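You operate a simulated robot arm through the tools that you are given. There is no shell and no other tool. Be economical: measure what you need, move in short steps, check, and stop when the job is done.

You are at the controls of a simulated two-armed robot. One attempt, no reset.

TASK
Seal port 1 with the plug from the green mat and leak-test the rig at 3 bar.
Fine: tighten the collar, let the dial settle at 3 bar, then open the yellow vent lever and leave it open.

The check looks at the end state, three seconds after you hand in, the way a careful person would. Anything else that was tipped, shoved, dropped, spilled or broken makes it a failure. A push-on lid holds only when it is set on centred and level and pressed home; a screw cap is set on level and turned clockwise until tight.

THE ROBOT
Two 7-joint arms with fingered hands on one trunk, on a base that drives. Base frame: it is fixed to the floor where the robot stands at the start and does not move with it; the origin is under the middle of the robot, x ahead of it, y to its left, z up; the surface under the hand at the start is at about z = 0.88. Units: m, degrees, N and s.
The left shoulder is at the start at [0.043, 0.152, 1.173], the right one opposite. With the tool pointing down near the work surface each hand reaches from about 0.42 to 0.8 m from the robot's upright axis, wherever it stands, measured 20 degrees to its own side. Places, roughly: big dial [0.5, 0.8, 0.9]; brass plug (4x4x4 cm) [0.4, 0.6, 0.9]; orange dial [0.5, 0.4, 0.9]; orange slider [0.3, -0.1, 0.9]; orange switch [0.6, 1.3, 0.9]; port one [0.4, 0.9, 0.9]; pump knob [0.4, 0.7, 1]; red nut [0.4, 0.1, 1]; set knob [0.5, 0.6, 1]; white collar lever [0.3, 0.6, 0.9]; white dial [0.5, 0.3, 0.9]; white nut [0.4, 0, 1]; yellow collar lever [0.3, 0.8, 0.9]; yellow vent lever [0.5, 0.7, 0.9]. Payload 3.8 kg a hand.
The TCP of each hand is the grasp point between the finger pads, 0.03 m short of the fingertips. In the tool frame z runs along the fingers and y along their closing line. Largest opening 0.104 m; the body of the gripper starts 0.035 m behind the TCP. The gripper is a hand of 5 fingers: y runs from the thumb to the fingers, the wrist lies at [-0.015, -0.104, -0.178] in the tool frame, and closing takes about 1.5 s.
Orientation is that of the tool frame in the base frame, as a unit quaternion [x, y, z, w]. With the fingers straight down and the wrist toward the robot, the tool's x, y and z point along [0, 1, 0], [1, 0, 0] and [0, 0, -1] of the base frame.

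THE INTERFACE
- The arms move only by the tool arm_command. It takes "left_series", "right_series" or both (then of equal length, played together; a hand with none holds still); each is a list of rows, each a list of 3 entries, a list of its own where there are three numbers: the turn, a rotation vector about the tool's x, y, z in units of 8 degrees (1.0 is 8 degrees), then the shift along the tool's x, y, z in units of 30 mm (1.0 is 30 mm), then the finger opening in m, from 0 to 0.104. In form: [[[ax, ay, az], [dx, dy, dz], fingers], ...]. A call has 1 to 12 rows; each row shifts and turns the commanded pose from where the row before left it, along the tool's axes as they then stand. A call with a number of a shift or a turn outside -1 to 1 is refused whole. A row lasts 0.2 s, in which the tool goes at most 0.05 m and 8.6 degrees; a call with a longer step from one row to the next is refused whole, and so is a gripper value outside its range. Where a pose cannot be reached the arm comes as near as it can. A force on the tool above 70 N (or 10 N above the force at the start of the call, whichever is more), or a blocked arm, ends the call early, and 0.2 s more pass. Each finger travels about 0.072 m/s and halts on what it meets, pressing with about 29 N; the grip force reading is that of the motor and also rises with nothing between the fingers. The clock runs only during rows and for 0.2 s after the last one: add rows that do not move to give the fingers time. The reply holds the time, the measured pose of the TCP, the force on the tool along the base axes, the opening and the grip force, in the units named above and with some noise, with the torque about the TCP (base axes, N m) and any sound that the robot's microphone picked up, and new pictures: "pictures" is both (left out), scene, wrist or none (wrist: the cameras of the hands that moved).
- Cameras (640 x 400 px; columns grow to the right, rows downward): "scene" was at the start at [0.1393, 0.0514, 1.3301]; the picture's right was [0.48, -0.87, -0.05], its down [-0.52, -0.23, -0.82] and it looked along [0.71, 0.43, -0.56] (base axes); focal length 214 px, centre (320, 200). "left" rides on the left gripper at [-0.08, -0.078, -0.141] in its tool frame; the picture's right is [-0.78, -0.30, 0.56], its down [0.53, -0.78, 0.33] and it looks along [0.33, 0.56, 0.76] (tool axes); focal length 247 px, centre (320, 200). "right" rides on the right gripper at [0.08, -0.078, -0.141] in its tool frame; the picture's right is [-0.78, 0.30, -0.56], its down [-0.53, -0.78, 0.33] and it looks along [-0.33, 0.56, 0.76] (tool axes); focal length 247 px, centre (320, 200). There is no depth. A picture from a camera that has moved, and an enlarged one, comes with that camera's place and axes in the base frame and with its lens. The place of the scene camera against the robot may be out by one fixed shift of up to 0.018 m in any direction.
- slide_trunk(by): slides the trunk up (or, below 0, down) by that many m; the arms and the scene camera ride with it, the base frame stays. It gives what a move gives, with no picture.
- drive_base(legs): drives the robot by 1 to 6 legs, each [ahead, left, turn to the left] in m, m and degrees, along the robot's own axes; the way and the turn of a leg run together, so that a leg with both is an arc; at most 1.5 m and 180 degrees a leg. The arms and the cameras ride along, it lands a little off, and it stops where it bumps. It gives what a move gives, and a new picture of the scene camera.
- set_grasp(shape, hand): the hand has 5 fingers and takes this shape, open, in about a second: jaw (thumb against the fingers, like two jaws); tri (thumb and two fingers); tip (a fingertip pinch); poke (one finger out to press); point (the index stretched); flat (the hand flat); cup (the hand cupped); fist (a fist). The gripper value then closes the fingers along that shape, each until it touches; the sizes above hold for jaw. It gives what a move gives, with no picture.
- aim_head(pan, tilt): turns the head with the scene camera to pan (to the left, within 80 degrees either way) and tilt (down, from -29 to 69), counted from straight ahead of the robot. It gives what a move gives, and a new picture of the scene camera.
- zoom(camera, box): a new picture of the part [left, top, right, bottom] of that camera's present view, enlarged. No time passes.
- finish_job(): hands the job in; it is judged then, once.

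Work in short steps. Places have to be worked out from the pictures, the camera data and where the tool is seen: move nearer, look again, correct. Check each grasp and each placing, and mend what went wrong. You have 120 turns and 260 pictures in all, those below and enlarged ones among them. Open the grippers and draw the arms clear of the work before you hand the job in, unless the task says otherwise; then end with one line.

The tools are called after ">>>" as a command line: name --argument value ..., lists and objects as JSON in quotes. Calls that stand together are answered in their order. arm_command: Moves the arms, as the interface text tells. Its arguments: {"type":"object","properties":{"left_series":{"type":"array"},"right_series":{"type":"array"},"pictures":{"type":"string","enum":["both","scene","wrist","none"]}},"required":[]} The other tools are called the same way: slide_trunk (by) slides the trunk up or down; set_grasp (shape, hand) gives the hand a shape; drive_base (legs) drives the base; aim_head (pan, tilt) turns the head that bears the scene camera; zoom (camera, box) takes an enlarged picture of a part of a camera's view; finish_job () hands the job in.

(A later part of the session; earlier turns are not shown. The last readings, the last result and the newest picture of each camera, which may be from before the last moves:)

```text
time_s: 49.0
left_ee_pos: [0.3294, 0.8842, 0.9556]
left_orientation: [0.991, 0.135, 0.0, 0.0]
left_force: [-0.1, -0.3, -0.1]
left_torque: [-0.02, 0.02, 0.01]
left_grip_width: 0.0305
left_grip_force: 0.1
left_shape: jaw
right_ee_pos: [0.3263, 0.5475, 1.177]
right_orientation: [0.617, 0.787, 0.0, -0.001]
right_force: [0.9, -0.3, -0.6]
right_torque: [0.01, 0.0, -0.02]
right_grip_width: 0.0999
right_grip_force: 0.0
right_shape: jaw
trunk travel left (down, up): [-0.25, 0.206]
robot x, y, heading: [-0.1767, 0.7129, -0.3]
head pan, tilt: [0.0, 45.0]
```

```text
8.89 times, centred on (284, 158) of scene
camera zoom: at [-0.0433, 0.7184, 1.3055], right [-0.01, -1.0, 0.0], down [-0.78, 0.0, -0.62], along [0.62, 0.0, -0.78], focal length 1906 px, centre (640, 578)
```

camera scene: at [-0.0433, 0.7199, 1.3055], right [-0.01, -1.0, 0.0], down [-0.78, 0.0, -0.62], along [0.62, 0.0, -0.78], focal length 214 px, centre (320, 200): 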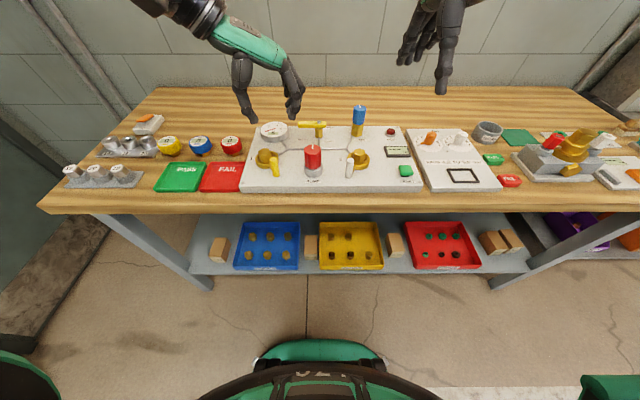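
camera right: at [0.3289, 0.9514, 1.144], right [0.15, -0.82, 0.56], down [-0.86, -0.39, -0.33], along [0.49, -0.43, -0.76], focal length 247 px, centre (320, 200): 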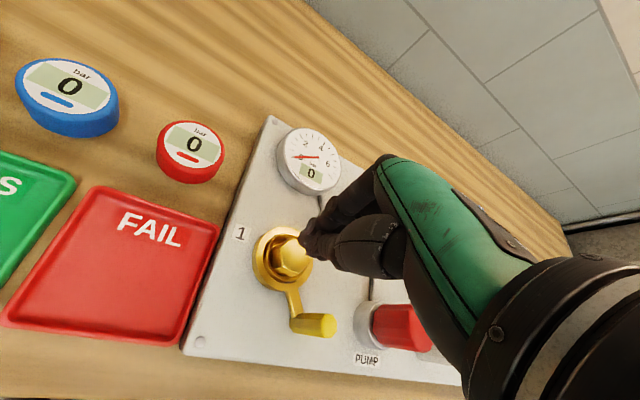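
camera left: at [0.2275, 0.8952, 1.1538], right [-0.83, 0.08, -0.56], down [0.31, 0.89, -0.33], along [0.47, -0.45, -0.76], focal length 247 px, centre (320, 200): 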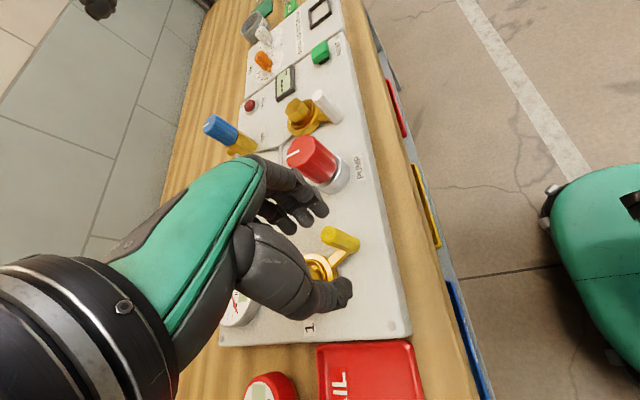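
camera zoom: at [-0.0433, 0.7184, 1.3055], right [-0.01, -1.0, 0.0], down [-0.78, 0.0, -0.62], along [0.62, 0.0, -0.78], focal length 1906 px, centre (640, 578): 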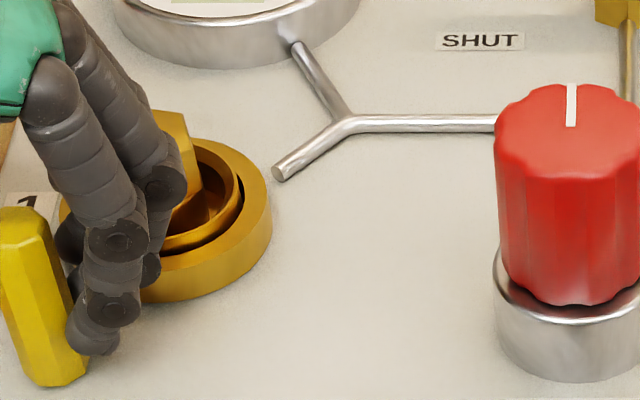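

The right-hand fingers seem to have touched the plug. I back off a little, rise straight up and inspect.

>>> arm_command --left_series '[[[0, 0, 0], [0, 0.12, 0], 0.04], [[0, 0, 0], [0, 0, -0.3], 0.045], [[0, 0, 0], [0, 0, -0.8], 0.05], [[0, 0, 0], [0, 0, -1], 0.05], [[0, 0, 0], [0, 0, -1], 0.05], [[0, 0, 0], [0, -1, -0.5], 0.05], [[0, 0, 0], [0, -1, 0], 0.05], [[0, 0, 0], [0, -1, 0], 0.05]]' --pictures "none"

>>> zoom --camera "scene" --box '[244, 130, 308, 190]'

>>> zoom --camera "left" --box '[240, 130, 400, 230]'

```text
time_s: 50.8
left_ee_pos: [0.3083, 0.9662, 1.0639]
left_orientation: [0.991, 0.135, 0.0, -0.001]
left_force: [0.3, 0.4, 0.2]
left_torque: [0.03, -0.02, -0.01]
left_grip_width: 0.0497
left_grip_force: 0.1
left_shape: jaw
right_ee_pos: [0.3244, 0.5471, 1.1763]
right_orientation: [0.617, 0.787, 0.0, 0.0]
right_force: [-0.1, -0.1, 0.5]
right_torque: [-0.02, 0.03, -0.02]
right_grip_width: 0.0998
right_grip_force: 0.0
right_shape: jaw
trunk travel left (down, up): [-0.25, 0.206]
robot x, y, heading: [-0.1811, 0.7115, -0.1]
head pan, tilt: [0.0, 45.0]
```

```text
6.67 times, centred on (276, 160) of scene
camera zoom: at [-0.0437, 0.7192, 1.3056], right [-0.01, -1.0, 0.0], down [-0.78, 0.0, -0.62], along [0.62, 0.0, -0.78], focal length 1430 px, centre (613, 467)
```

zoom: 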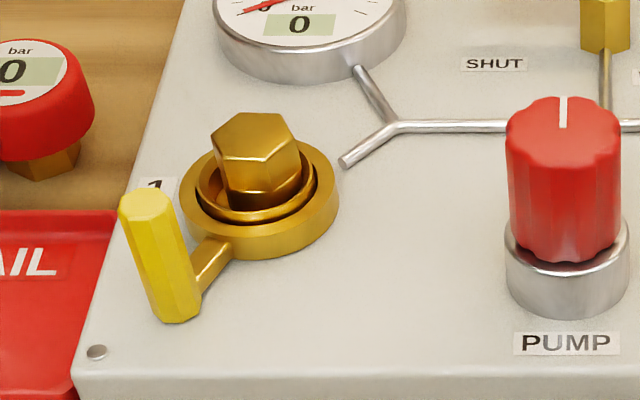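

```text
4.00 times, centred on (320, 180) of left
camera zoom: at [0.2103, 1.0192, 1.205], right [-0.83, 0.08, -0.56], down [0.31, 0.89, -0.33], along [0.47, -0.45, -0.76], focal length 988 px, centre (320, 280)
```

zoom: 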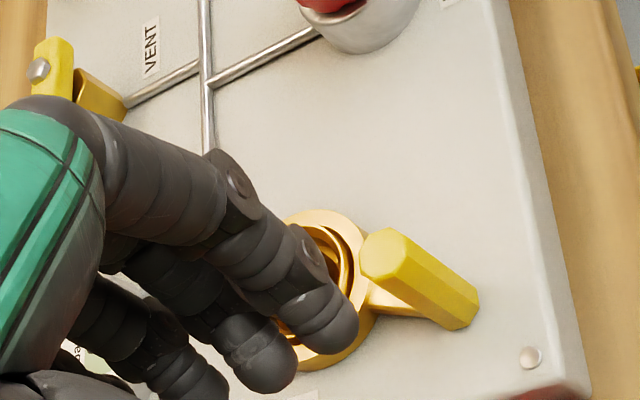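

Plug is still upright and seated; lever has gone about 65° without resistance. To finish it without touching the plug I try the one-finger shape on the left hand.

>>> set_grasp --shape "poke" --hand "left"

>>> zoom --camera "left" --box '[0, 0, 640, 400]'

>>> zoom --camera "scene" --box '[180, 80, 340, 190]'

```text
time_s: 51.7
left_ee_pos: [0.3081, 0.966, 1.0638]
left_orientation: [0.991, 0.134, 0.0, 0.001]
left_force: [0.4, 0.2, -0.2]
left_torque: [0.0, -0.01, -0.02]
left_grip_width: 0.0
left_grip_force: 0.0
left_shape: poke
right_ee_pos: [0.3256, 0.546, 1.1769]
right_orientation: [0.617, 0.787, -0.002, -0.001]
right_force: [-1.3, 0.4, -0.3]
right_torque: [-0.02, 0.0, 0.04]
right_grip_width: 0.0999
right_grip_force: 0.1
right_shape: jaw
trunk travel left (down, up): [-0.25, 0.206]
robot x, y, heading: [-0.1832, 0.7097, -0.4]
head pan, tilt: [0.0, 45.0]
```

```text
1.00 times, centred on (320, 200) of left (not enlarged: the box is as wide or as high as the picture)
camera zoom: at [0.2109, 1.0183, 1.2048], right [-0.83, 0.08, -0.56], down [0.31, 0.89, -0.33], along [0.47, -0.45, -0.76], focal length 247 px, centre (320, 200)
```

zoom: 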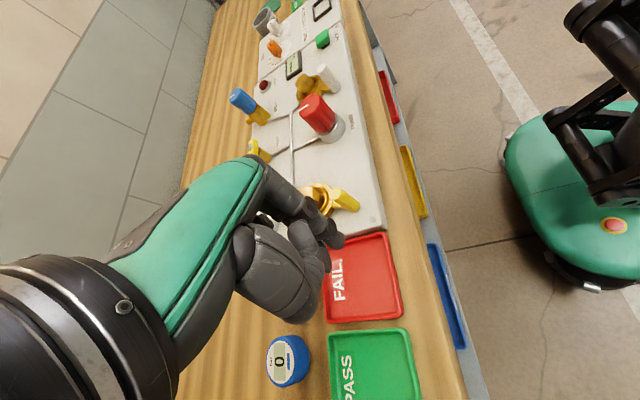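

```text
3.64 times, centred on (260, 135) of scene
camera zoom: at [-0.0433, 0.7186, 1.3055], right [-0.01, -1.0, 0.0], down [-0.78, 0.0, -0.62], along [0.62, 0.0, -0.78], focal length 780 px, centre (538, 436)
```

zoom: 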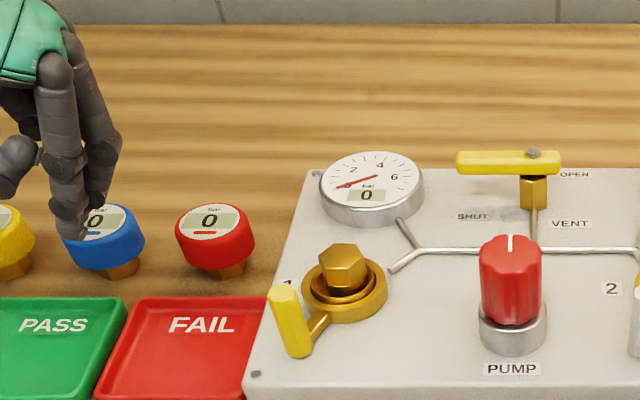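

The index tip is on the TCP axis. I place it on the right side of the handle ([0.322, 0.849]), first above.

>>> arm_command --left_series '[[[0, 0, 0], [-0.14, 0.97, 0], 0.0], [[0, 0, 0], [-0.14, 0.97, 0], 0.0], [[0, 0, 0], [-0.14, 0.97, 0], 0.0], [[0, 0, 0], [-0.14, 0.98, 0], 0.0], [[0, 0, 0], [0, 0, 0.8], 0.0], [[0, 0, 0], [0, 0, 0.6], 0.0], [[0, 0, 0], [0, 0, 0], 0.0]]' --pictures "none"

>>> zoom --camera "left" --box '[240, 170, 400, 270]'

>>> zoom --camera "scene" --box '[234, 110, 330, 200]'

```text
time_s: 53.3
left_ee_pos: [0.3226, 0.8475, 1.0225]
left_orientation: [0.991, 0.134, 0.001, 0.0]
left_force: [-0.6, 0.7, 0.0]
left_torque: [-0.01, 0.0, 0.03]
left_grip_width: 0.0
left_grip_force: 0.1
left_shape: poke
right_ee_pos: [0.3251, 0.5452, 1.1765]
right_orientation: [0.618, 0.787, -0.001, -0.001]
right_force: [0.1, 2.1, -0.4]
right_torque: [-0.02, -0.01, -0.01]
right_grip_width: 0.1001
right_grip_force: 0.1
right_shape: jaw
trunk travel left (down, up): [-0.25, 0.206]
robot x, y, heading: [-0.1787, 0.7145, -0.3]
head pan, tilt: [0.0, 45.0]
```

```text
4.00 times, centred on (320, 220) of left
camera zoom: at [0.2246, 0.9008, 1.1633], right [-0.83, 0.08, -0.56], down [0.31, 0.89, -0.33], along [0.47, -0.45, -0.76], focal length 988 px, centre (320, 120)
```

zoom: 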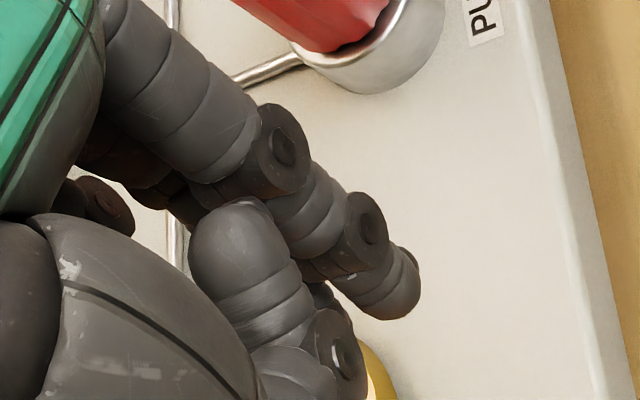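

```text
4.44 times, centred on (282, 155) of scene
camera zoom: at [-0.0434, 0.7182, 1.3055], right [-0.01, -1.0, 0.0], down [-0.78, 0.0, -0.62], along [0.62, 0.0, -0.78], focal length 953 px, centre (489, 400)
```

zoom: 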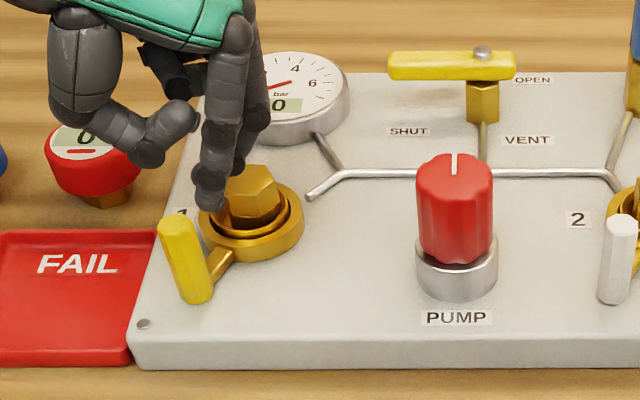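

>>> arm_command --left_series '[[[0, 0, 0], [0.12, 0.2, 0.3], 0.0], [[0, 0, 0], [0, 0, 0.6], 0.0], [[0, 0, 0], [0, 0, 0.6], 0.0], [[0, 0, 0], [0, 0, 0.4], 0.0], [[0, 0, 0], [0, 0, 0], 0.0]]' --pictures "none"

>>> zoom --camera "left" --box '[240, 170, 400, 270]'

>>> zoom --camera "scene" --box '[234, 110, 330, 200]'

```text
time_s: 54.5
left_ee_pos: [0.3275, 0.8454, 0.9639]
left_orientation: [0.991, 0.134, 0.0, 0.0]
left_force: [0.1, 0.2, 0.4]
left_torque: [-0.01, 0.01, 0.03]
left_grip_width: 0.0002
left_grip_force: 0.2
left_shape: poke
right_ee_pos: [0.3255, 0.5464, 1.1771]
right_orientation: [0.617, 0.787, 0.0, -0.001]
right_force: [0.3, 0.1, -0.5]
right_torque: [0.01, 0.0, 0.0]
right_grip_width: 0.0999
right_grip_force: 0.0
right_shape: jaw
trunk travel left (down, up): [-0.25, 0.206]
robot x, y, heading: [-0.179, 0.7116, -0.2]
head pan, tilt: [0.0, 45.0]
```

```text
4.00 times, centred on (320, 220) of left
camera zoom: at [0.23, 0.8982, 1.1049], right [-0.83, 0.08, -0.56], down [0.31, 0.89, -0.33], along [0.47, -0.45, -0.76], focal length 988 px, centre (320, 120)
```

zoom: 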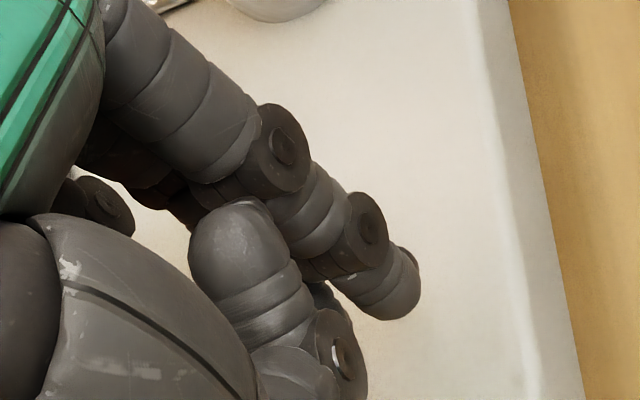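

```text
4.44 times, centred on (282, 155) of scene
camera zoom: at [-0.0435, 0.7187, 1.3055], right [-0.01, -1.0, 0.0], down [-0.78, 0.0, -0.62], along [0.62, 0.0, -0.78], focal length 953 px, centre (489, 400)
```

zoom: 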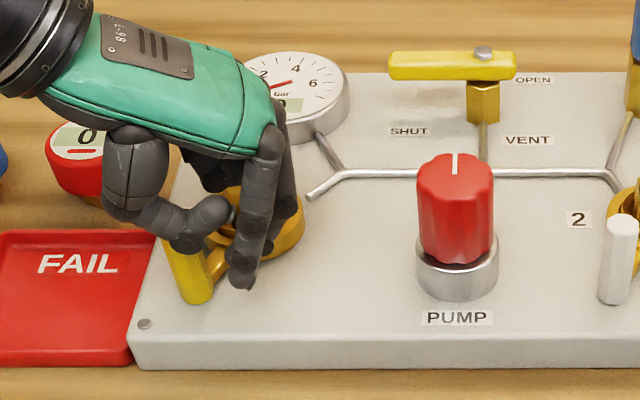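

Index stands to the right of the handle. I push along the clockwise tangent watching the force.

>>> arm_command --left_series '[[[0, 0, 0], [0.2, -0.3, 0], 0.0], [[0, 0, 0], [0.2, -0.3, 0], 0.0], [[0, 0, 0], [0.2, -0.28, 0], 0.0], [[0, 0, 0], [0, 0, 0], 0.0]]' --pictures "none"

>>> zoom --camera "scene" --box '[234, 110, 330, 200]'

```text
time_s: 55.5
left_ee_pos: [0.3376, 0.8728, 0.9647]
left_orientation: [0.991, 0.135, 0.0, 0.0]
left_force: [-0.5, -4.1, 0.6]
left_torque: [-0.1, 0.0, -0.02]
left_grip_width: 0.0
left_grip_force: 0.1
left_shape: poke
right_ee_pos: [0.3251, 0.5449, 1.1773]
right_orientation: [0.617, 0.787, 0.0, -0.002]
right_force: [-0.9, 0.4, 0.9]
right_torque: [-0.03, 0.0, 0.01]
right_grip_width: 0.0998
right_grip_force: 0.1
right_shape: jaw
trunk travel left (down, up): [-0.25, 0.206]
robot x, y, heading: [-0.1795, 0.7128, -0.1]
head pan, tilt: [0.0, 45.0]
```

```text
4.44 times, centred on (282, 155) of scene
camera zoom: at [-0.0434, 0.7177, 1.3055], right [-0.01, -1.0, 0.0], down [-0.78, 0.0, -0.62], along [0.62, 0.0, -0.78], focal length 953 px, centre (489, 400)
```

zoom: 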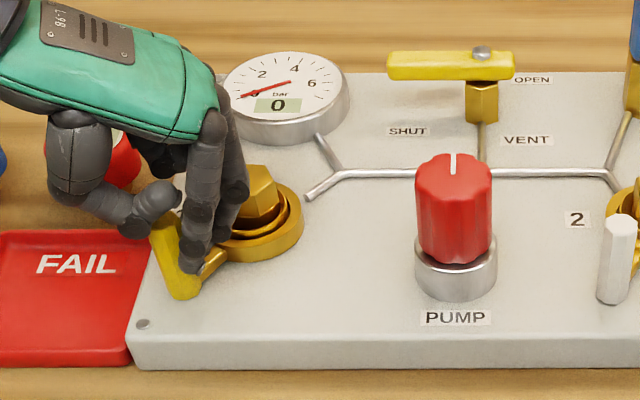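

Contact, 4 N reaction, handle moving on. I keep pushing along the arc.

>>> arm_command --left_series '[[[0, 0, 0], [0.22, -0.25, 0], 0.0], [[0, 0, 0], [0.25, -0.22, 0], 0.0], [[0, 0, 0], [0, 0, 0], 0.0]]' --pictures "none"

>>> zoom --camera "scene" --box '[234, 110, 330, 200]'

```text
time_s: 56.3
left_ee_pos: [0.3477, 0.8889, 0.9649]
left_orientation: [0.991, 0.134, 0.0, 0.0]
left_force: [-9.6, -10.1, 5.1]
left_torque: [-0.27, 0.26, -0.04]
left_grip_width: 0.0001
left_grip_force: 0.1
left_shape: poke
right_ee_pos: [0.3238, 0.5447, 1.1774]
right_orientation: [0.617, 0.787, 0.0, -0.001]
right_force: [-0.2, 0.6, -0.4]
right_torque: [-0.02, 0.0, -0.01]
right_grip_width: 0.1
right_grip_force: 0.1
right_shape: jaw
trunk travel left (down, up): [-0.25, 0.206]
robot x, y, heading: [-0.179, 0.7094, -0.6]
head pan, tilt: [0.0, 45.0]
```

```text
4.44 times, centred on (282, 155) of scene
camera zoom: at [-0.0459, 0.7164, 1.3058], right [-0.01, -1.0, 0.0], down [-0.78, 0.01, -0.62], along [0.62, 0.0, -0.78], focal length 953 px, centre (489, 400)
```

zoom: 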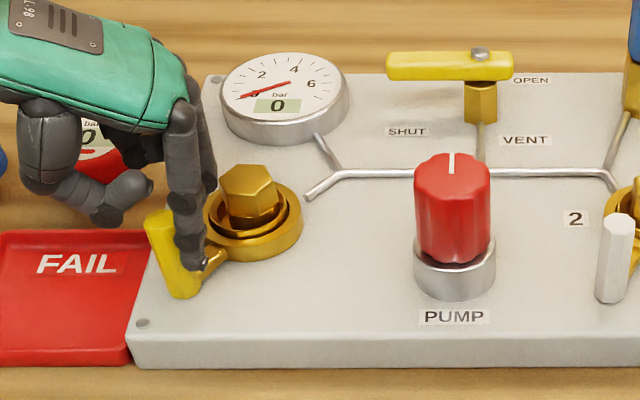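

Reaction rose to 14 N with the handle barely moving: likely the stop. One more small push to confirm it is tight.

>>> arm_command --left_series '[[[0, 0, 0], [0.09, -0.12, 0], 0.0], [[0, 0, 0], [0.09, -0.12, 0], 0.0], [[0, 0, 0], [0, 0, 0], 0.0]]' --pictures "none"

>>> zoom --camera "scene" --box '[234, 110, 330, 200]'

>>> zoom --camera "left" --box '[240, 170, 400, 270]'

```text
time_s: 57.1
left_ee_pos: [0.3495, 0.8978, 0.965]
left_orientation: [0.991, 0.133, 0.001, -0.001]
left_force: [-11.3, -18.1, 5.1]
left_torque: [-0.38, 0.26, -0.05]
left_grip_width: 0.0
left_grip_force: 0.0
left_shape: poke
right_ee_pos: [0.3224, 0.5427, 1.1778]
right_orientation: [0.617, 0.787, 0.002, -0.001]
right_force: [0.3, 0.7, 1.0]
right_torque: [0.01, 0.0, 0.01]
right_grip_width: 0.1
right_grip_force: 0.2
right_shape: jaw
trunk travel left (down, up): [-0.25, 0.206]
robot x, y, heading: [-0.181, 0.7119, -0.3]
head pan, tilt: [0.0, 45.0]
```

```text
4.44 times, centred on (282, 155) of scene
camera zoom: at [-0.046, 0.7147, 1.3058], right [-0.01, -1.0, 0.0], down [-0.78, 0.01, -0.62], along [0.62, 0.0, -0.78], focal length 953 px, centre (489, 400)
```

zoom: 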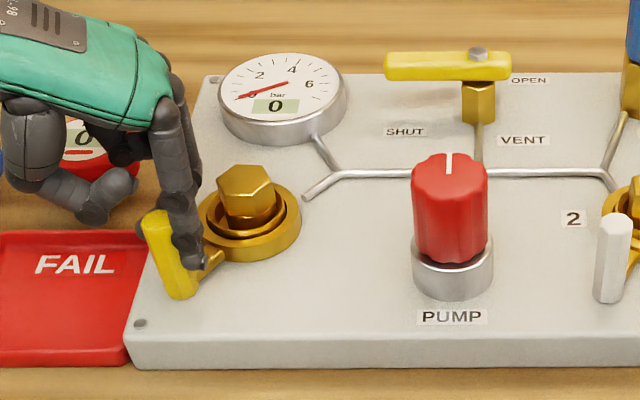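

```text
4.00 times, centred on (320, 220) of left
camera zoom: at [0.2509, 0.9493, 1.1061], right [-0.83, 0.08, -0.56], down [0.31, 0.89, -0.33], along [0.47, -0.45, -0.76], focal length 988 px, centre (320, 120)
```

zoom: 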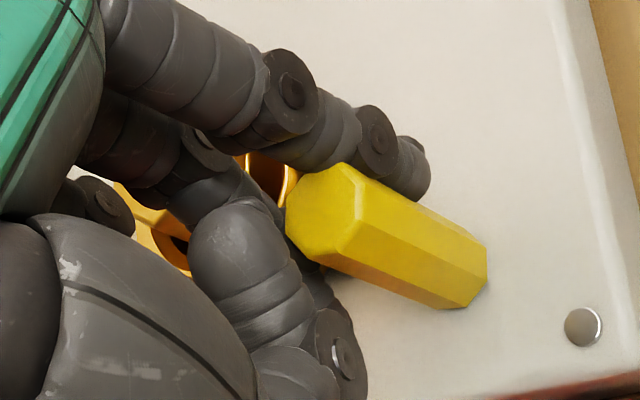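

Handle is against its stop (21 N, no motion). I release backwards and lift away.

>>> arm_command --left_series '[[[0, 0, 0], [-0.2, 0.25, 0], 0.0], [[0, 0, 0], [-0.2, 0.25, 0], 0.0], [[0, 0, 0], [0, 0, -0.7], 0.0], [[0, 0, 0], [0, 0, -1], 0.0], [[0, 0, 0], [0, 0, -1], 0.0], [[0, 0, 0], [0, 0, -1], 0.0], [[0, 0, 0], [0, -1, -0.5], 0.0], [[0, 0, 0], [0, -1, -0.5], 0.0], [[0, 0, 0], [0, -1, 0], 0.0], [[0, 0, 0], [0, -1, 0], 0.0]]' --pictures "none"

>>> zoom --camera "scene" --box '[234, 90, 410, 200]'

>>> zoom --camera "scene" --box '[290, 90, 378, 150]'

```text
time_s: 59.3
left_ee_pos: [0.3125, 0.998, 1.1081]
left_orientation: [0.991, 0.134, -0.001, 0.001]
left_force: [-0.8, 0.2, 1.1]
left_torque: [-0.03, -0.02, -0.01]
left_grip_width: 0.0
left_grip_force: 0.1
left_shape: poke
right_ee_pos: [0.325, 0.5469, 1.1768]
right_orientation: [0.617, 0.787, -0.002, -0.001]
right_force: [0.2, -0.1, 0.4]
right_torque: [-0.02, 0.0, -0.02]
right_grip_width: 0.1001
right_grip_force: 0.1
right_shape: jaw
trunk travel left (down, up): [-0.25, 0.206]
robot x, y, heading: [-0.1852, 0.715, -0.4]
head pan, tilt: [0.0, 45.0]
```

```text
3.64 times, centred on (322, 145) of scene
camera zoom: at [-0.0439, 0.7197, 1.3056], right [-0.01, -1.0, 0.0], down [-0.78, 0.0, -0.62], along [0.62, 0.0, -0.78], focal length 780 px, centre (313, 400)
```

zoom: 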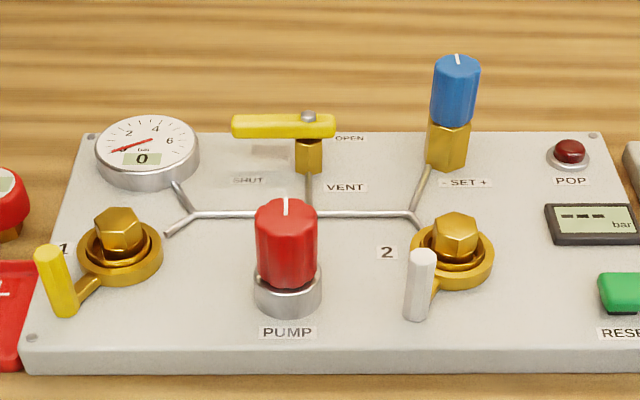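

```text
6.67 times, centred on (334, 120) of scene
camera zoom: at [-0.0439, 0.7197, 1.3056], right [-0.01, -1.0, 0.0], down [-0.78, 0.0, -0.62], along [0.62, 0.0, -0.78], focal length 1430 px, centre (227, 733)
```

zoom: 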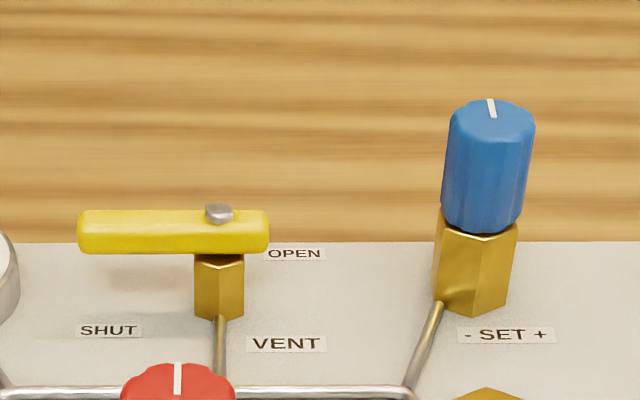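

Collar 1 is done. Now the pump: I bring the right hand over the red knob to locate it precisely.

>>> arm_command --right_series '[[[0, 0, 0], [0.8, 0.3, 0], 0.1], [[0, 0, 0], [0.8, 0.3, 0], 0.1], [[0, 0, 0], [0.8, 0.3, 0], 0.1], [[0, 0, 0], [0.8, 0.3, 0], 0.1], [[0, 0, 0], [0.8, 0.3, 0], 0.1], [[0, 0, 0], [0.8, 0.3, 0], 0.1], [[0, 0, 0], [0, 0, 0], 0.1]]'

```text
time_s: 60.9
left_ee_pos: [0.3131, 0.997, 1.1063]
left_orientation: [0.991, 0.134, 0.0, 0.0]
left_force: [0.5, -0.2, -0.9]
left_torque: [-0.04, 0.01, 0.01]
left_grip_width: 0.0
left_grip_force: 0.2
left_shape: poke
right_ee_pos: [0.342, 0.6981, 1.1779]
right_orientation: [0.617, 0.787, -0.001, 0.0]
right_force: [-0.6, 0.2, 0.0]
right_torque: [-0.04, 0.01, 0.0]
right_grip_width: 0.0996
right_grip_force: 0.1
right_shape: jaw
trunk travel left (down, up): [-0.25, 0.206]
robot x, y, heading: [-0.1784, 0.7115, -0.4]
head pan, tilt: [0.0, 45.0]
camera scene: at [-0.0433, 0.7183, 1.3055], right [-0.01, -1.0, 0.0], down [-0.78, 0.0, -0.62], along [0.62, 0.0, -0.78], focal length 214 px, centre (320, 200)
camera right: at [0.2484, 0.7579, 1.32], right [0.47, -0.68, 0.56], down [-0.63, -0.7, -0.33], along [0.62, -0.19, -0.76], focal length 247 px, centre (320, 200)
```

scene: 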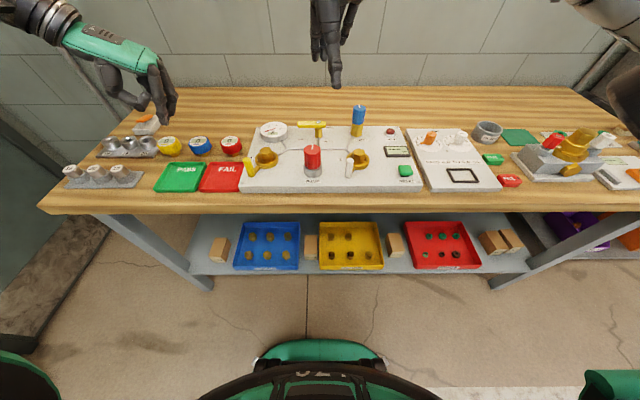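
right: 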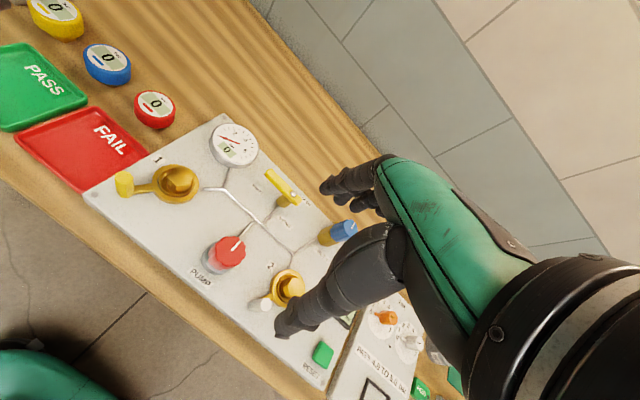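

Knob is at about [0.351, 0.732]. I rotate the hand +32° for turning room, centre over it and come down to z≈1.05.

>>> arm_command --right_series '[[[0, 0, -1], [0, 0, 0], 0.08], [[0, 0, -1], [0, 0, 0], 0.08], [[0, 0, -1], [0, 0, 0], 0.08], [[0, 0, -1], [0, 0, 0], 0.08], [[0, 0, 0], [0.6, 1, 0.4], 0.08], [[0, 0, 0], [0, 0, 1], 0.08], [[0, 0, 0], [0, 0, 1], 0.08], [[0, 0, 0], [0, 0, 1], 0.08], [[0, 0, 0], [0, 0, 0.8], 0.08], [[0, 0, 0], [0, 0, 0], 0.08]]' --pictures "wrist"

>>> zoom --camera "scene" --box '[264, 90, 360, 190]'

```text
time_s: 63.1
left_ee_pos: [0.3126, 0.9978, 1.1077]
left_orientation: [0.991, 0.134, 0.0, -0.001]
left_force: [-0.5, 0.7, -0.4]
left_torque: [0.01, 0.02, 0.0]
left_grip_width: 0.0001
left_grip_force: 0.1
left_shape: poke
right_ee_pos: [0.3511, 0.7343, 1.0488]
right_orientation: [0.376, 0.927, 0.0, -0.001]
right_force: [0.4, 0.2, -0.1]
right_torque: [0.0, 0.05, 0.02]
right_grip_width: 0.0804
right_grip_force: 0.1
right_shape: jaw
trunk travel left (down, up): [-0.25, 0.206]
robot x, y, heading: [-0.1792, 0.7117, -0.4]
head pan, tilt: [0.0, 45.0]
camera right: at [0.2395, 0.7345, 1.1917], right [0.76, -0.33, 0.56], down [-0.16, -0.93, -0.33], along [0.63, 0.17, -0.76], focal length 247 px, centre (320, 200)
```

right: 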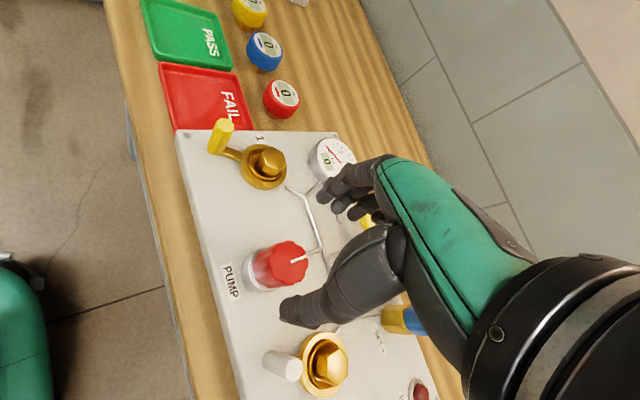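

```text
4.00 times, centred on (312, 140) of scene
camera zoom: at [-0.0435, 0.7188, 1.3056], right [-0.01, -1.0, 0.0], down [-0.78, 0.0, -0.62], along [0.62, 0.0, -0.78], focal length 858 px, centre (352, 440)
```

zoom: 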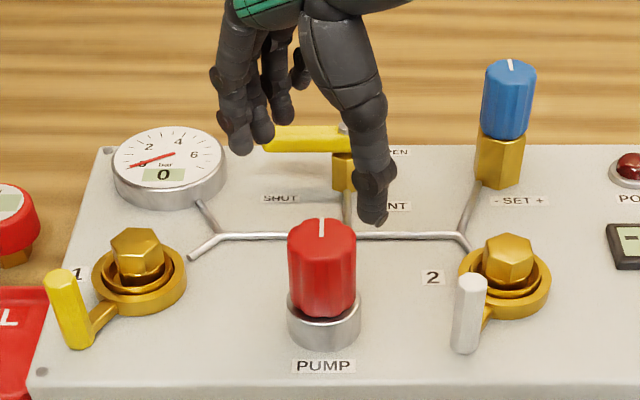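

Nearly centred; small correction, down to z≈0.98, then close on the knob.

>>> arm_command --right_series '[[[0, 0, 0], [-0.1, -0.055, 0.4], 0.08], [[0, 0, 0], [0, 0, 0.6], 0.08], [[0, 0, 0], [0, 0, 0.6], 0.08], [[0, 0, 0], [0, 0, 0.6], 0.08], [[0, 0, 0], [0, 0, 0], 0.06], [[0, 0, 0], [0, 0, 0], 0.04], [[0, 0, 0], [0, 0, 0], 0.03], [[0, 0, 0], [0, 0, 0], 0.03], [[0, 0, 0], [0, 0, 0], 0.03]]' --pictures "wrist"

>>> zoom --camera "scene" --box '[264, 90, 360, 190]'

```text
time_s: 65.1
left_ee_pos: [0.3119, 0.9968, 1.1076]
left_orientation: [0.991, 0.134, 0.0, 0.0]
left_force: [-0.3, -0.3, -0.3]
left_torque: [0.0, -0.02, 0.02]
left_grip_width: 0.0
left_grip_force: 0.0
left_shape: poke
right_ee_pos: [0.3504, 0.7313, 0.9866]
right_orientation: [0.376, 0.926, -0.001, -0.002]
right_force: [-5.0, -1.9, -2.2]
right_torque: [-0.03, 0.06, -0.02]
right_grip_width: 0.0339
right_grip_force: 29.4
right_shape: jaw
trunk travel left (down, up): [-0.25, 0.206]
robot x, y, heading: [-0.1839, 0.7137, -0.5]
head pan, tilt: [0.0, 45.0]
camera right: at [0.2391, 0.7308, 1.1283], right [0.76, -0.33, 0.56], down [-0.16, -0.93, -0.33], along [0.63, 0.17, -0.76], focal length 247 px, centre (320, 200)
```

right: 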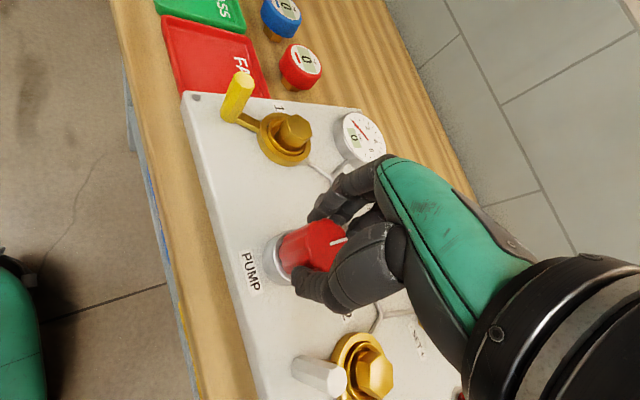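

```text
4.00 times, centred on (312, 140) of scene
camera zoom: at [-0.044, 0.7182, 1.3056], right [-0.01, -1.0, 0.0], down [-0.78, 0.0, -0.62], along [0.62, 0.0, -0.78], focal length 858 px, centre (352, 440)
```

zoom: 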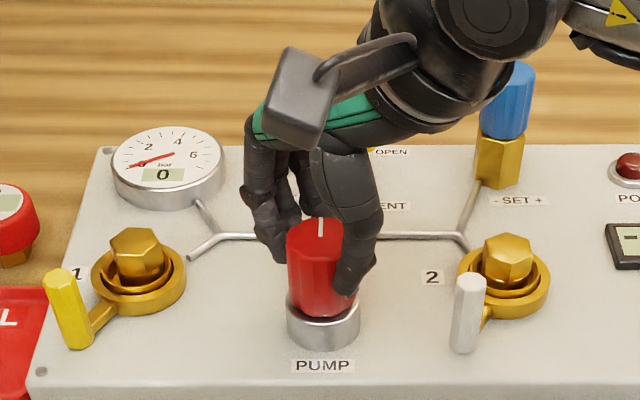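

Knob gripped (34 mm). I turn it clockwise 32° and look at the dial.

>>> arm_command --right_series '[[[0, 0, 1], [0, 0, 0], 0.03], [[0, 0, 1], [0, 0, 0], 0.03], [[0, 0, 1], [0, 0, 0], 0.03], [[0, 0, 1], [0, 0, 0], 0.03], [[0, 0, 0], [0, 0, 0], 0.03]]' --pictures "none"

>>> zoom --camera "scene" --box '[240, 90, 416, 190]'

```text
time_s: 66.3
left_ee_pos: [0.3121, 0.9991, 1.1086]
left_orientation: [0.991, 0.135, 0.0, 0.0]
left_force: [-0.5, 0.4, 0.1]
left_torque: [-0.04, -0.01, 0.01]
left_grip_width: 0.0002
left_grip_force: 0.1
left_shape: poke
right_ee_pos: [0.352, 0.7309, 0.9873]
right_orientation: [0.617, 0.787, 0.0, 0.001]
right_force: [-0.4, 4.0, 2.5]
right_torque: [0.1, -0.07, 0.03]
right_grip_width: 0.0341
right_grip_force: 28.9
right_shape: jaw
trunk travel left (down, up): [-0.25, 0.206]
robot x, y, heading: [-0.1826, 0.7075, -0.2]
head pan, tilt: [0.0, 45.0]
```

```text
3.64 times, centred on (328, 140) of scene
camera zoom: at [-0.0437, 0.7195, 1.3056], right [0.0, -1.0, 0.0], down [-0.78, 0.0, -0.62], along [0.62, 0.0, -0.78], focal length 780 px, centre (291, 418)
```

zoom: 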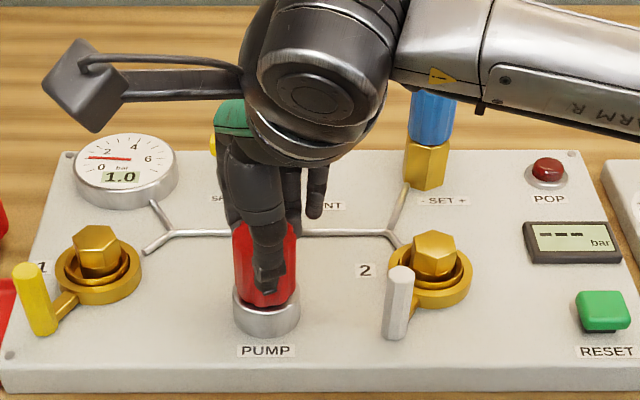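

Dial reads 1.0 bar after 32°. Another 32°.

>>> arm_command --right_series '[[[0, 0, 1], [0, 0, 0], 0.03], [[0, 0, 1], [0, 0, 0], 0.03], [[0, 0, 1], [0, 0, 0], 0.03], [[0, 0, 1], [0, 0, 0], 0.03], [[0, 0, 0], [0, 0, 0], 0.03], [[0, 0, 0], [0, 0, 0], 0.03], [[0, 0, 0], [0, 0, 0], 0.03]]' --pictures "none"

>>> zoom --camera "scene" --box '[240, 110, 352, 190]'

```text
time_s: 67.9
left_ee_pos: [0.3113, 0.9988, 1.1068]
left_orientation: [0.991, 0.134, -0.001, 0.001]
left_force: [0.1, 0.0, -0.2]
left_torque: [0.02, 0.01, -0.01]
left_grip_width: 0.0
left_grip_force: 0.1
left_shape: poke
right_ee_pos: [0.3527, 0.731, 0.9864]
right_orientation: [0.81, 0.586, 0.0, 0.001]
right_force: [6.3, 5.6, 8.1]
right_torque: [0.07, -0.3, 0.02]
right_grip_width: 0.0347
right_grip_force: 28.8
right_shape: jaw
trunk travel left (down, up): [-0.25, 0.206]
robot x, y, heading: [-0.1793, 0.7115, -0.1]
head pan, tilt: [0.0, 45.0]
```

```text
5.00 times, centred on (296, 150) of scene
camera zoom: at [-0.0431, 0.7199, 1.3055], right [-0.01, -1.0, 0.0], down [-0.78, 0.0, -0.62], along [0.62, 0.0, -0.78], focal length 1072 px, centre (440, 450)
```

zoom: 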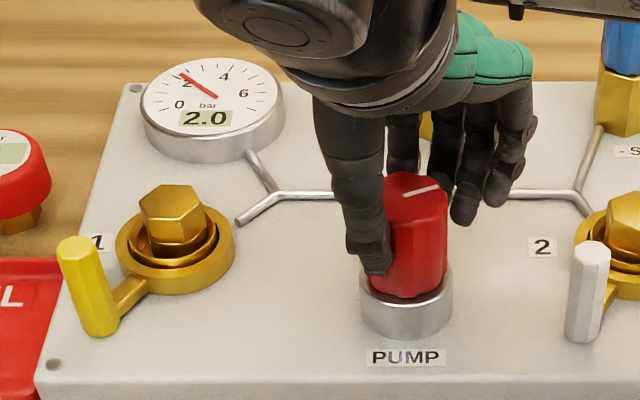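

2.0 bar. Another 32° should give 3.0.

>>> arm_command --right_series '[[[0, 0, 1], [0, 0, 0], 0.03], [[0, 0, 1], [0, 0, 0], 0.03], [[0, 0, 1], [0, 0, 0], 0.03], [[0, 0, 0.9], [0, 0, 0], 0.03], [[0, 0, 0], [0, 0, 0], 0.03], [[0, 0, 0], [0, 0, 0], 0.03], [[0, 0, 0], [0, 0, 0], 0.03]]' --pictures "none"

>>> zoom --camera "scene" --box '[240, 110, 352, 190]'

```text
time_s: 69.5
left_ee_pos: [0.3111, 0.9982, 1.1068]
left_orientation: [0.991, 0.134, 0.0, 0.0]
left_force: [0.7, 0.6, -0.3]
left_torque: [-0.03, 0.02, 0.04]
left_grip_width: 0.0
left_grip_force: 0.0
left_shape: poke
right_ee_pos: [0.3532, 0.7311, 0.985]
right_orientation: [0.938, 0.347, 0.0, 0.0]
right_force: [10.1, 2.9, 15.2]
right_torque: [-0.06, -0.41, 0.02]
right_grip_width: 0.0355
right_grip_force: 29.2
right_shape: jaw
trunk travel left (down, up): [-0.25, 0.206]
robot x, y, heading: [-0.1813, 0.7114, -0.4]
head pan, tilt: [0.0, 45.0]
```

```text
5.00 times, centred on (296, 150) of scene
camera zoom: at [-0.0432, 0.7194, 1.3056], right [-0.01, -1.0, 0.0], down [-0.78, 0.0, -0.62], along [0.62, 0.0, -0.78], focal length 1072 px, centre (440, 450)
```

zoom: 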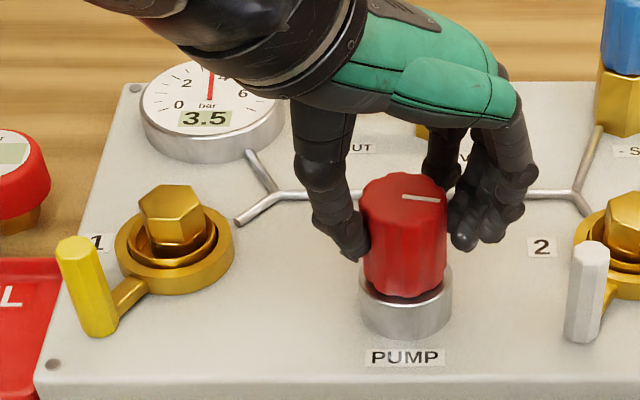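

It overshot to 3.5. I wait a moment to see if it settles, still holding.

>>> arm_command --right_series '[[[0, 0, 0], [0, 0, 0], 0.03], [[0, 0, 0], [0, 0, 0], 0.03], [[0, 0, 0], [0, 0, 0], 0.03], [[0, 0, 0], [0, 0, 0], 0.03], [[0, 0, 0], [0, 0, 0], 0.03]]' --pictures "none"

>>> zoom --camera "scene" --box '[260, 115, 324, 155]'

```text
time_s: 70.7
left_ee_pos: [0.3126, 0.9986, 1.1067]
left_orientation: [0.991, 0.134, 0.0, 0.0]
left_force: [-0.4, -0.3, -0.1]
left_torque: [0.02, 0.03, 0.0]
left_grip_width: 0.0
left_grip_force: 0.0
left_shape: poke
right_ee_pos: [0.3524, 0.7303, 0.9839]
right_orientation: [0.938, 0.347, 0.0, -0.001]
right_force: [10.9, 2.2, 16.0]
right_torque: [-0.1, -0.45, 0.04]
right_grip_width: 0.0357
right_grip_force: 28.8
right_shape: jaw
trunk travel left (down, up): [-0.25, 0.206]
robot x, y, heading: [-0.1869, 0.7129, -0.3]
head pan, tilt: [0.0, 45.0]
```

```text
10.00 times, centred on (292, 135) of scene
camera zoom: at [-0.0433, 0.7193, 1.3056], right [-0.01, -1.0, 0.0], down [-0.78, 0.0, -0.62], along [0.62, 0.0, -0.78], focal length 2145 px, centre (600, 850)
```

zoom: 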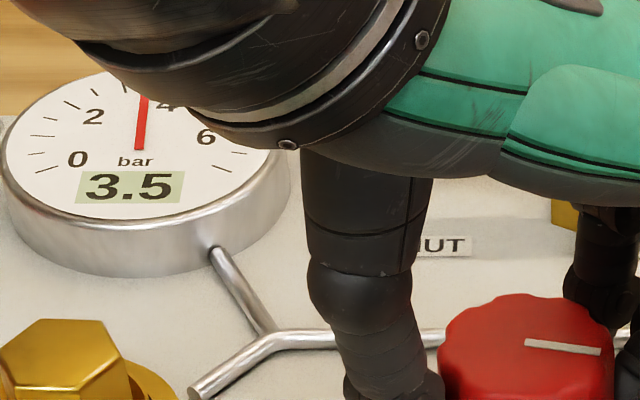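

Steady at 3.5 (no leak); about 27° per bar. I turn back about 8°.

>>> arm_command --right_series '[[[0, 0, -0.5], [0, 0, 0], 0.03], [[0, 0, -0.5], [0, 0, 0], 0.03], [[0, 0, 0], [0, 0, 0], 0.03], [[0, 0, 0], [0, 0, 0], 0.03], [[0, 0, 0], [0, 0, 0], 0.03]]' --pictures "none"

>>> zoom --camera "scene" --box '[260, 115, 324, 155]'

```text
time_s: 71.9
left_ee_pos: [0.3115, 0.9984, 1.1072]
left_orientation: [0.991, 0.134, 0.0, 0.0]
left_force: [0.0, 0.6, -0.3]
left_torque: [0.0, 0.02, 0.02]
left_grip_width: 0.0
left_grip_force: 0.0
left_shape: poke
right_ee_pos: [0.353, 0.7308, 0.9853]
right_orientation: [0.912, 0.411, 0.0, 0.0]
right_force: [6.8, 1.9, 13.2]
right_torque: [-0.16, -0.32, 0.04]
right_grip_width: 0.0355
right_grip_force: 29.0
right_shape: jaw
trunk travel left (down, up): [-0.25, 0.206]
robot x, y, heading: [-0.1838, 0.7105, -0.3]
head pan, tilt: [0.0, 45.0]
```

```text
10.00 times, centred on (292, 135) of scene
camera zoom: at [-0.0438, 0.7189, 1.3056], right [-0.01, -1.0, 0.0], down [-0.78, 0.0, -0.62], along [0.62, 0.0, -0.78], focal length 2145 px, centre (600, 850)
```

zoom: 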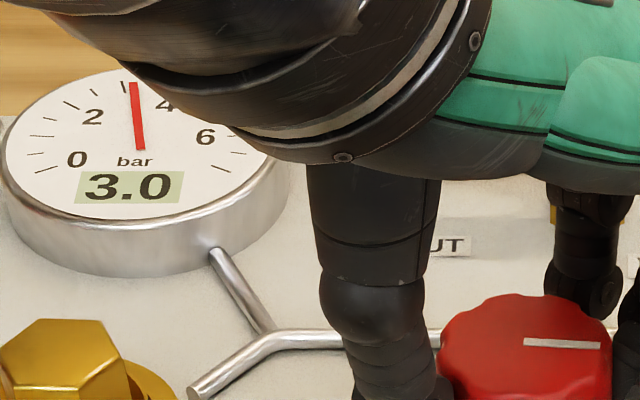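

3.0 bar. I release the knob, wait a couple of seconds, and check that it holds.

>>> arm_command --right_series '[[[0, 0, 0], [0, 0, 0], 0.04], [[0, 0, 0], [0, 0, 0], 0.055], [[0, 0, 0], [0, 0, 0], 0.07], [[0, 0, 0], [0, 0, 0], 0.08], [[0, 0, 0], [0, 0, -0.5], 0.08], [[0, 0, 0], [0, 0, -1], 0.08], [[0, 0, 0], [0, 0, -1], 0.08], [[0, 0, 0], [0, 0, -1], 0.08], [[0, 0, 0], [0, 0, -1], 0.08], [[0, 0, 0], [0, 0, -1], 0.08], [[0, 0, 0], [0, 0, 0], 0.08], [[0, 0, 0], [0, 0, 0], 0.08]]'

>>> zoom --camera "scene" --box '[240, 100, 400, 190]'

```text
time_s: 74.5
left_ee_pos: [0.3123, 0.998, 1.1075]
left_orientation: [0.991, 0.134, 0.001, 0.0]
left_force: [0.0, 0.0, 0.3]
left_torque: [0.01, 0.0, 0.03]
left_grip_width: 0.0
left_grip_force: 0.0
left_shape: poke
right_ee_pos: [0.3543, 0.7303, 1.1506]
right_orientation: [0.912, 0.411, -0.002, -0.001]
right_force: [0.4, 0.6, 0.0]
right_torque: [0.02, 0.03, 0.0]
right_grip_width: 0.0796
right_grip_force: 0.1
right_shape: jaw
trunk travel left (down, up): [-0.25, 0.206]
robot x, y, heading: [-0.1785, 0.7118, -0.3]
head pan, tilt: [0.0, 45.0]
camera scene: at [-0.0433, 0.7188, 1.3055], right [-0.01, -1.0, 0.0], down [-0.78, 0.0, -0.62], along [0.62, 0.0, -0.78], focal length 214 px, centre (320, 200)
camera right: at [0.3481, 0.8415, 1.2931], right [-0.29, -0.78, 0.56], down [-0.94, 0.11, -0.33], along [0.19, -0.62, -0.76], focal length 247 px, centre (320, 200)
```

scene: 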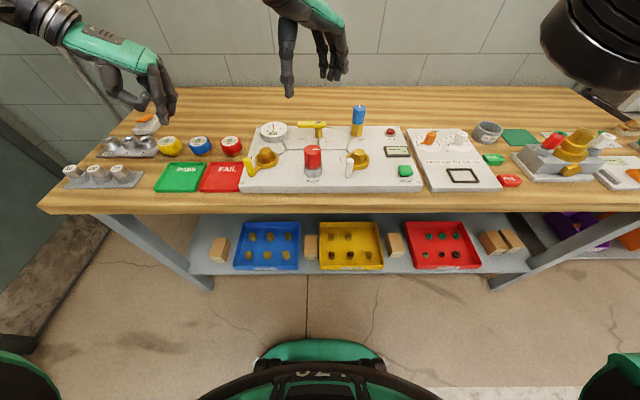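
right: 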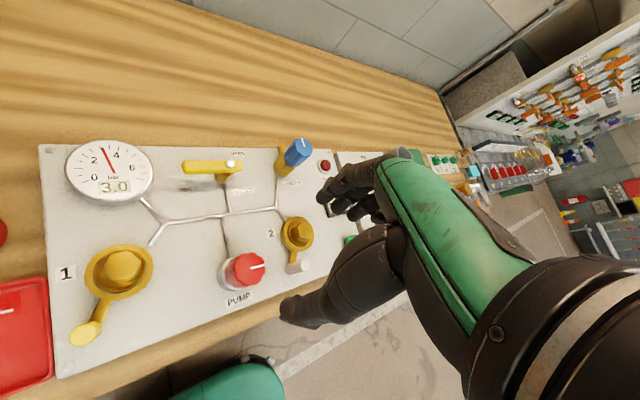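

```text
4.00 times, centred on (320, 145) of scene
camera zoom: at [-0.0433, 0.7188, 1.3055], right [-0.01, -1.0, 0.0], down [-0.78, 0.0, -0.62], along [0.62, 0.0, -0.78], focal length 858 px, centre (320, 420)
```

zoom: 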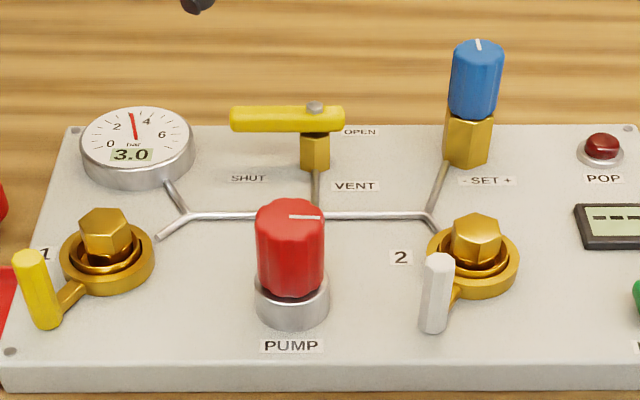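

3.0 bar holds. Now a close look at the vent lever.

>>> zoom --camera "right" --box '[50, 130, 290, 280]'

>>> zoom --camera "right" --box '[170, 140, 266, 200]'

```text
2.67 times, centred on (170, 205) of right
camera zoom: at [0.3481, 0.8415, 1.2931], right [-0.29, -0.78, 0.56], down [-0.94, 0.11, -0.33], along [0.19, -0.62, -0.76], focal length 659 px, centre (720, 187)
```

zoom: 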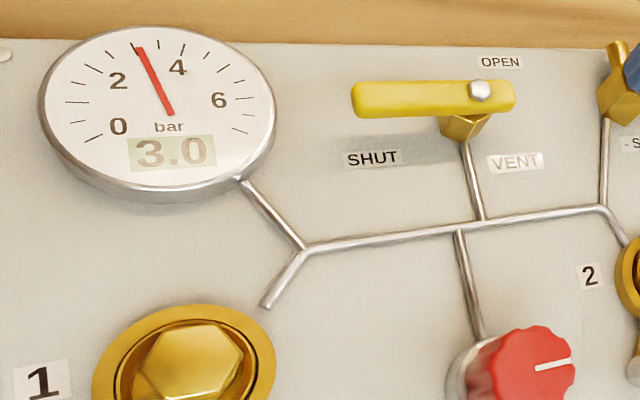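

```text
6.67 times, centred on (218, 170) of right
camera zoom: at [0.3481, 0.8415, 1.2931], right [-0.29, -0.78, 0.56], down [-0.94, 0.11, -0.33], along [0.19, -0.62, -0.76], focal length 1646 px, centre (1000, 400)
```

zoom: 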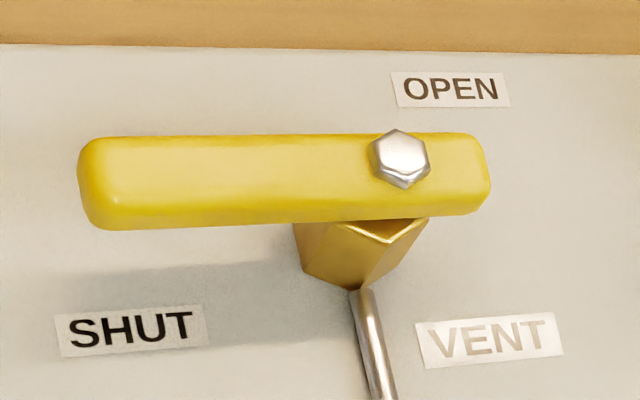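

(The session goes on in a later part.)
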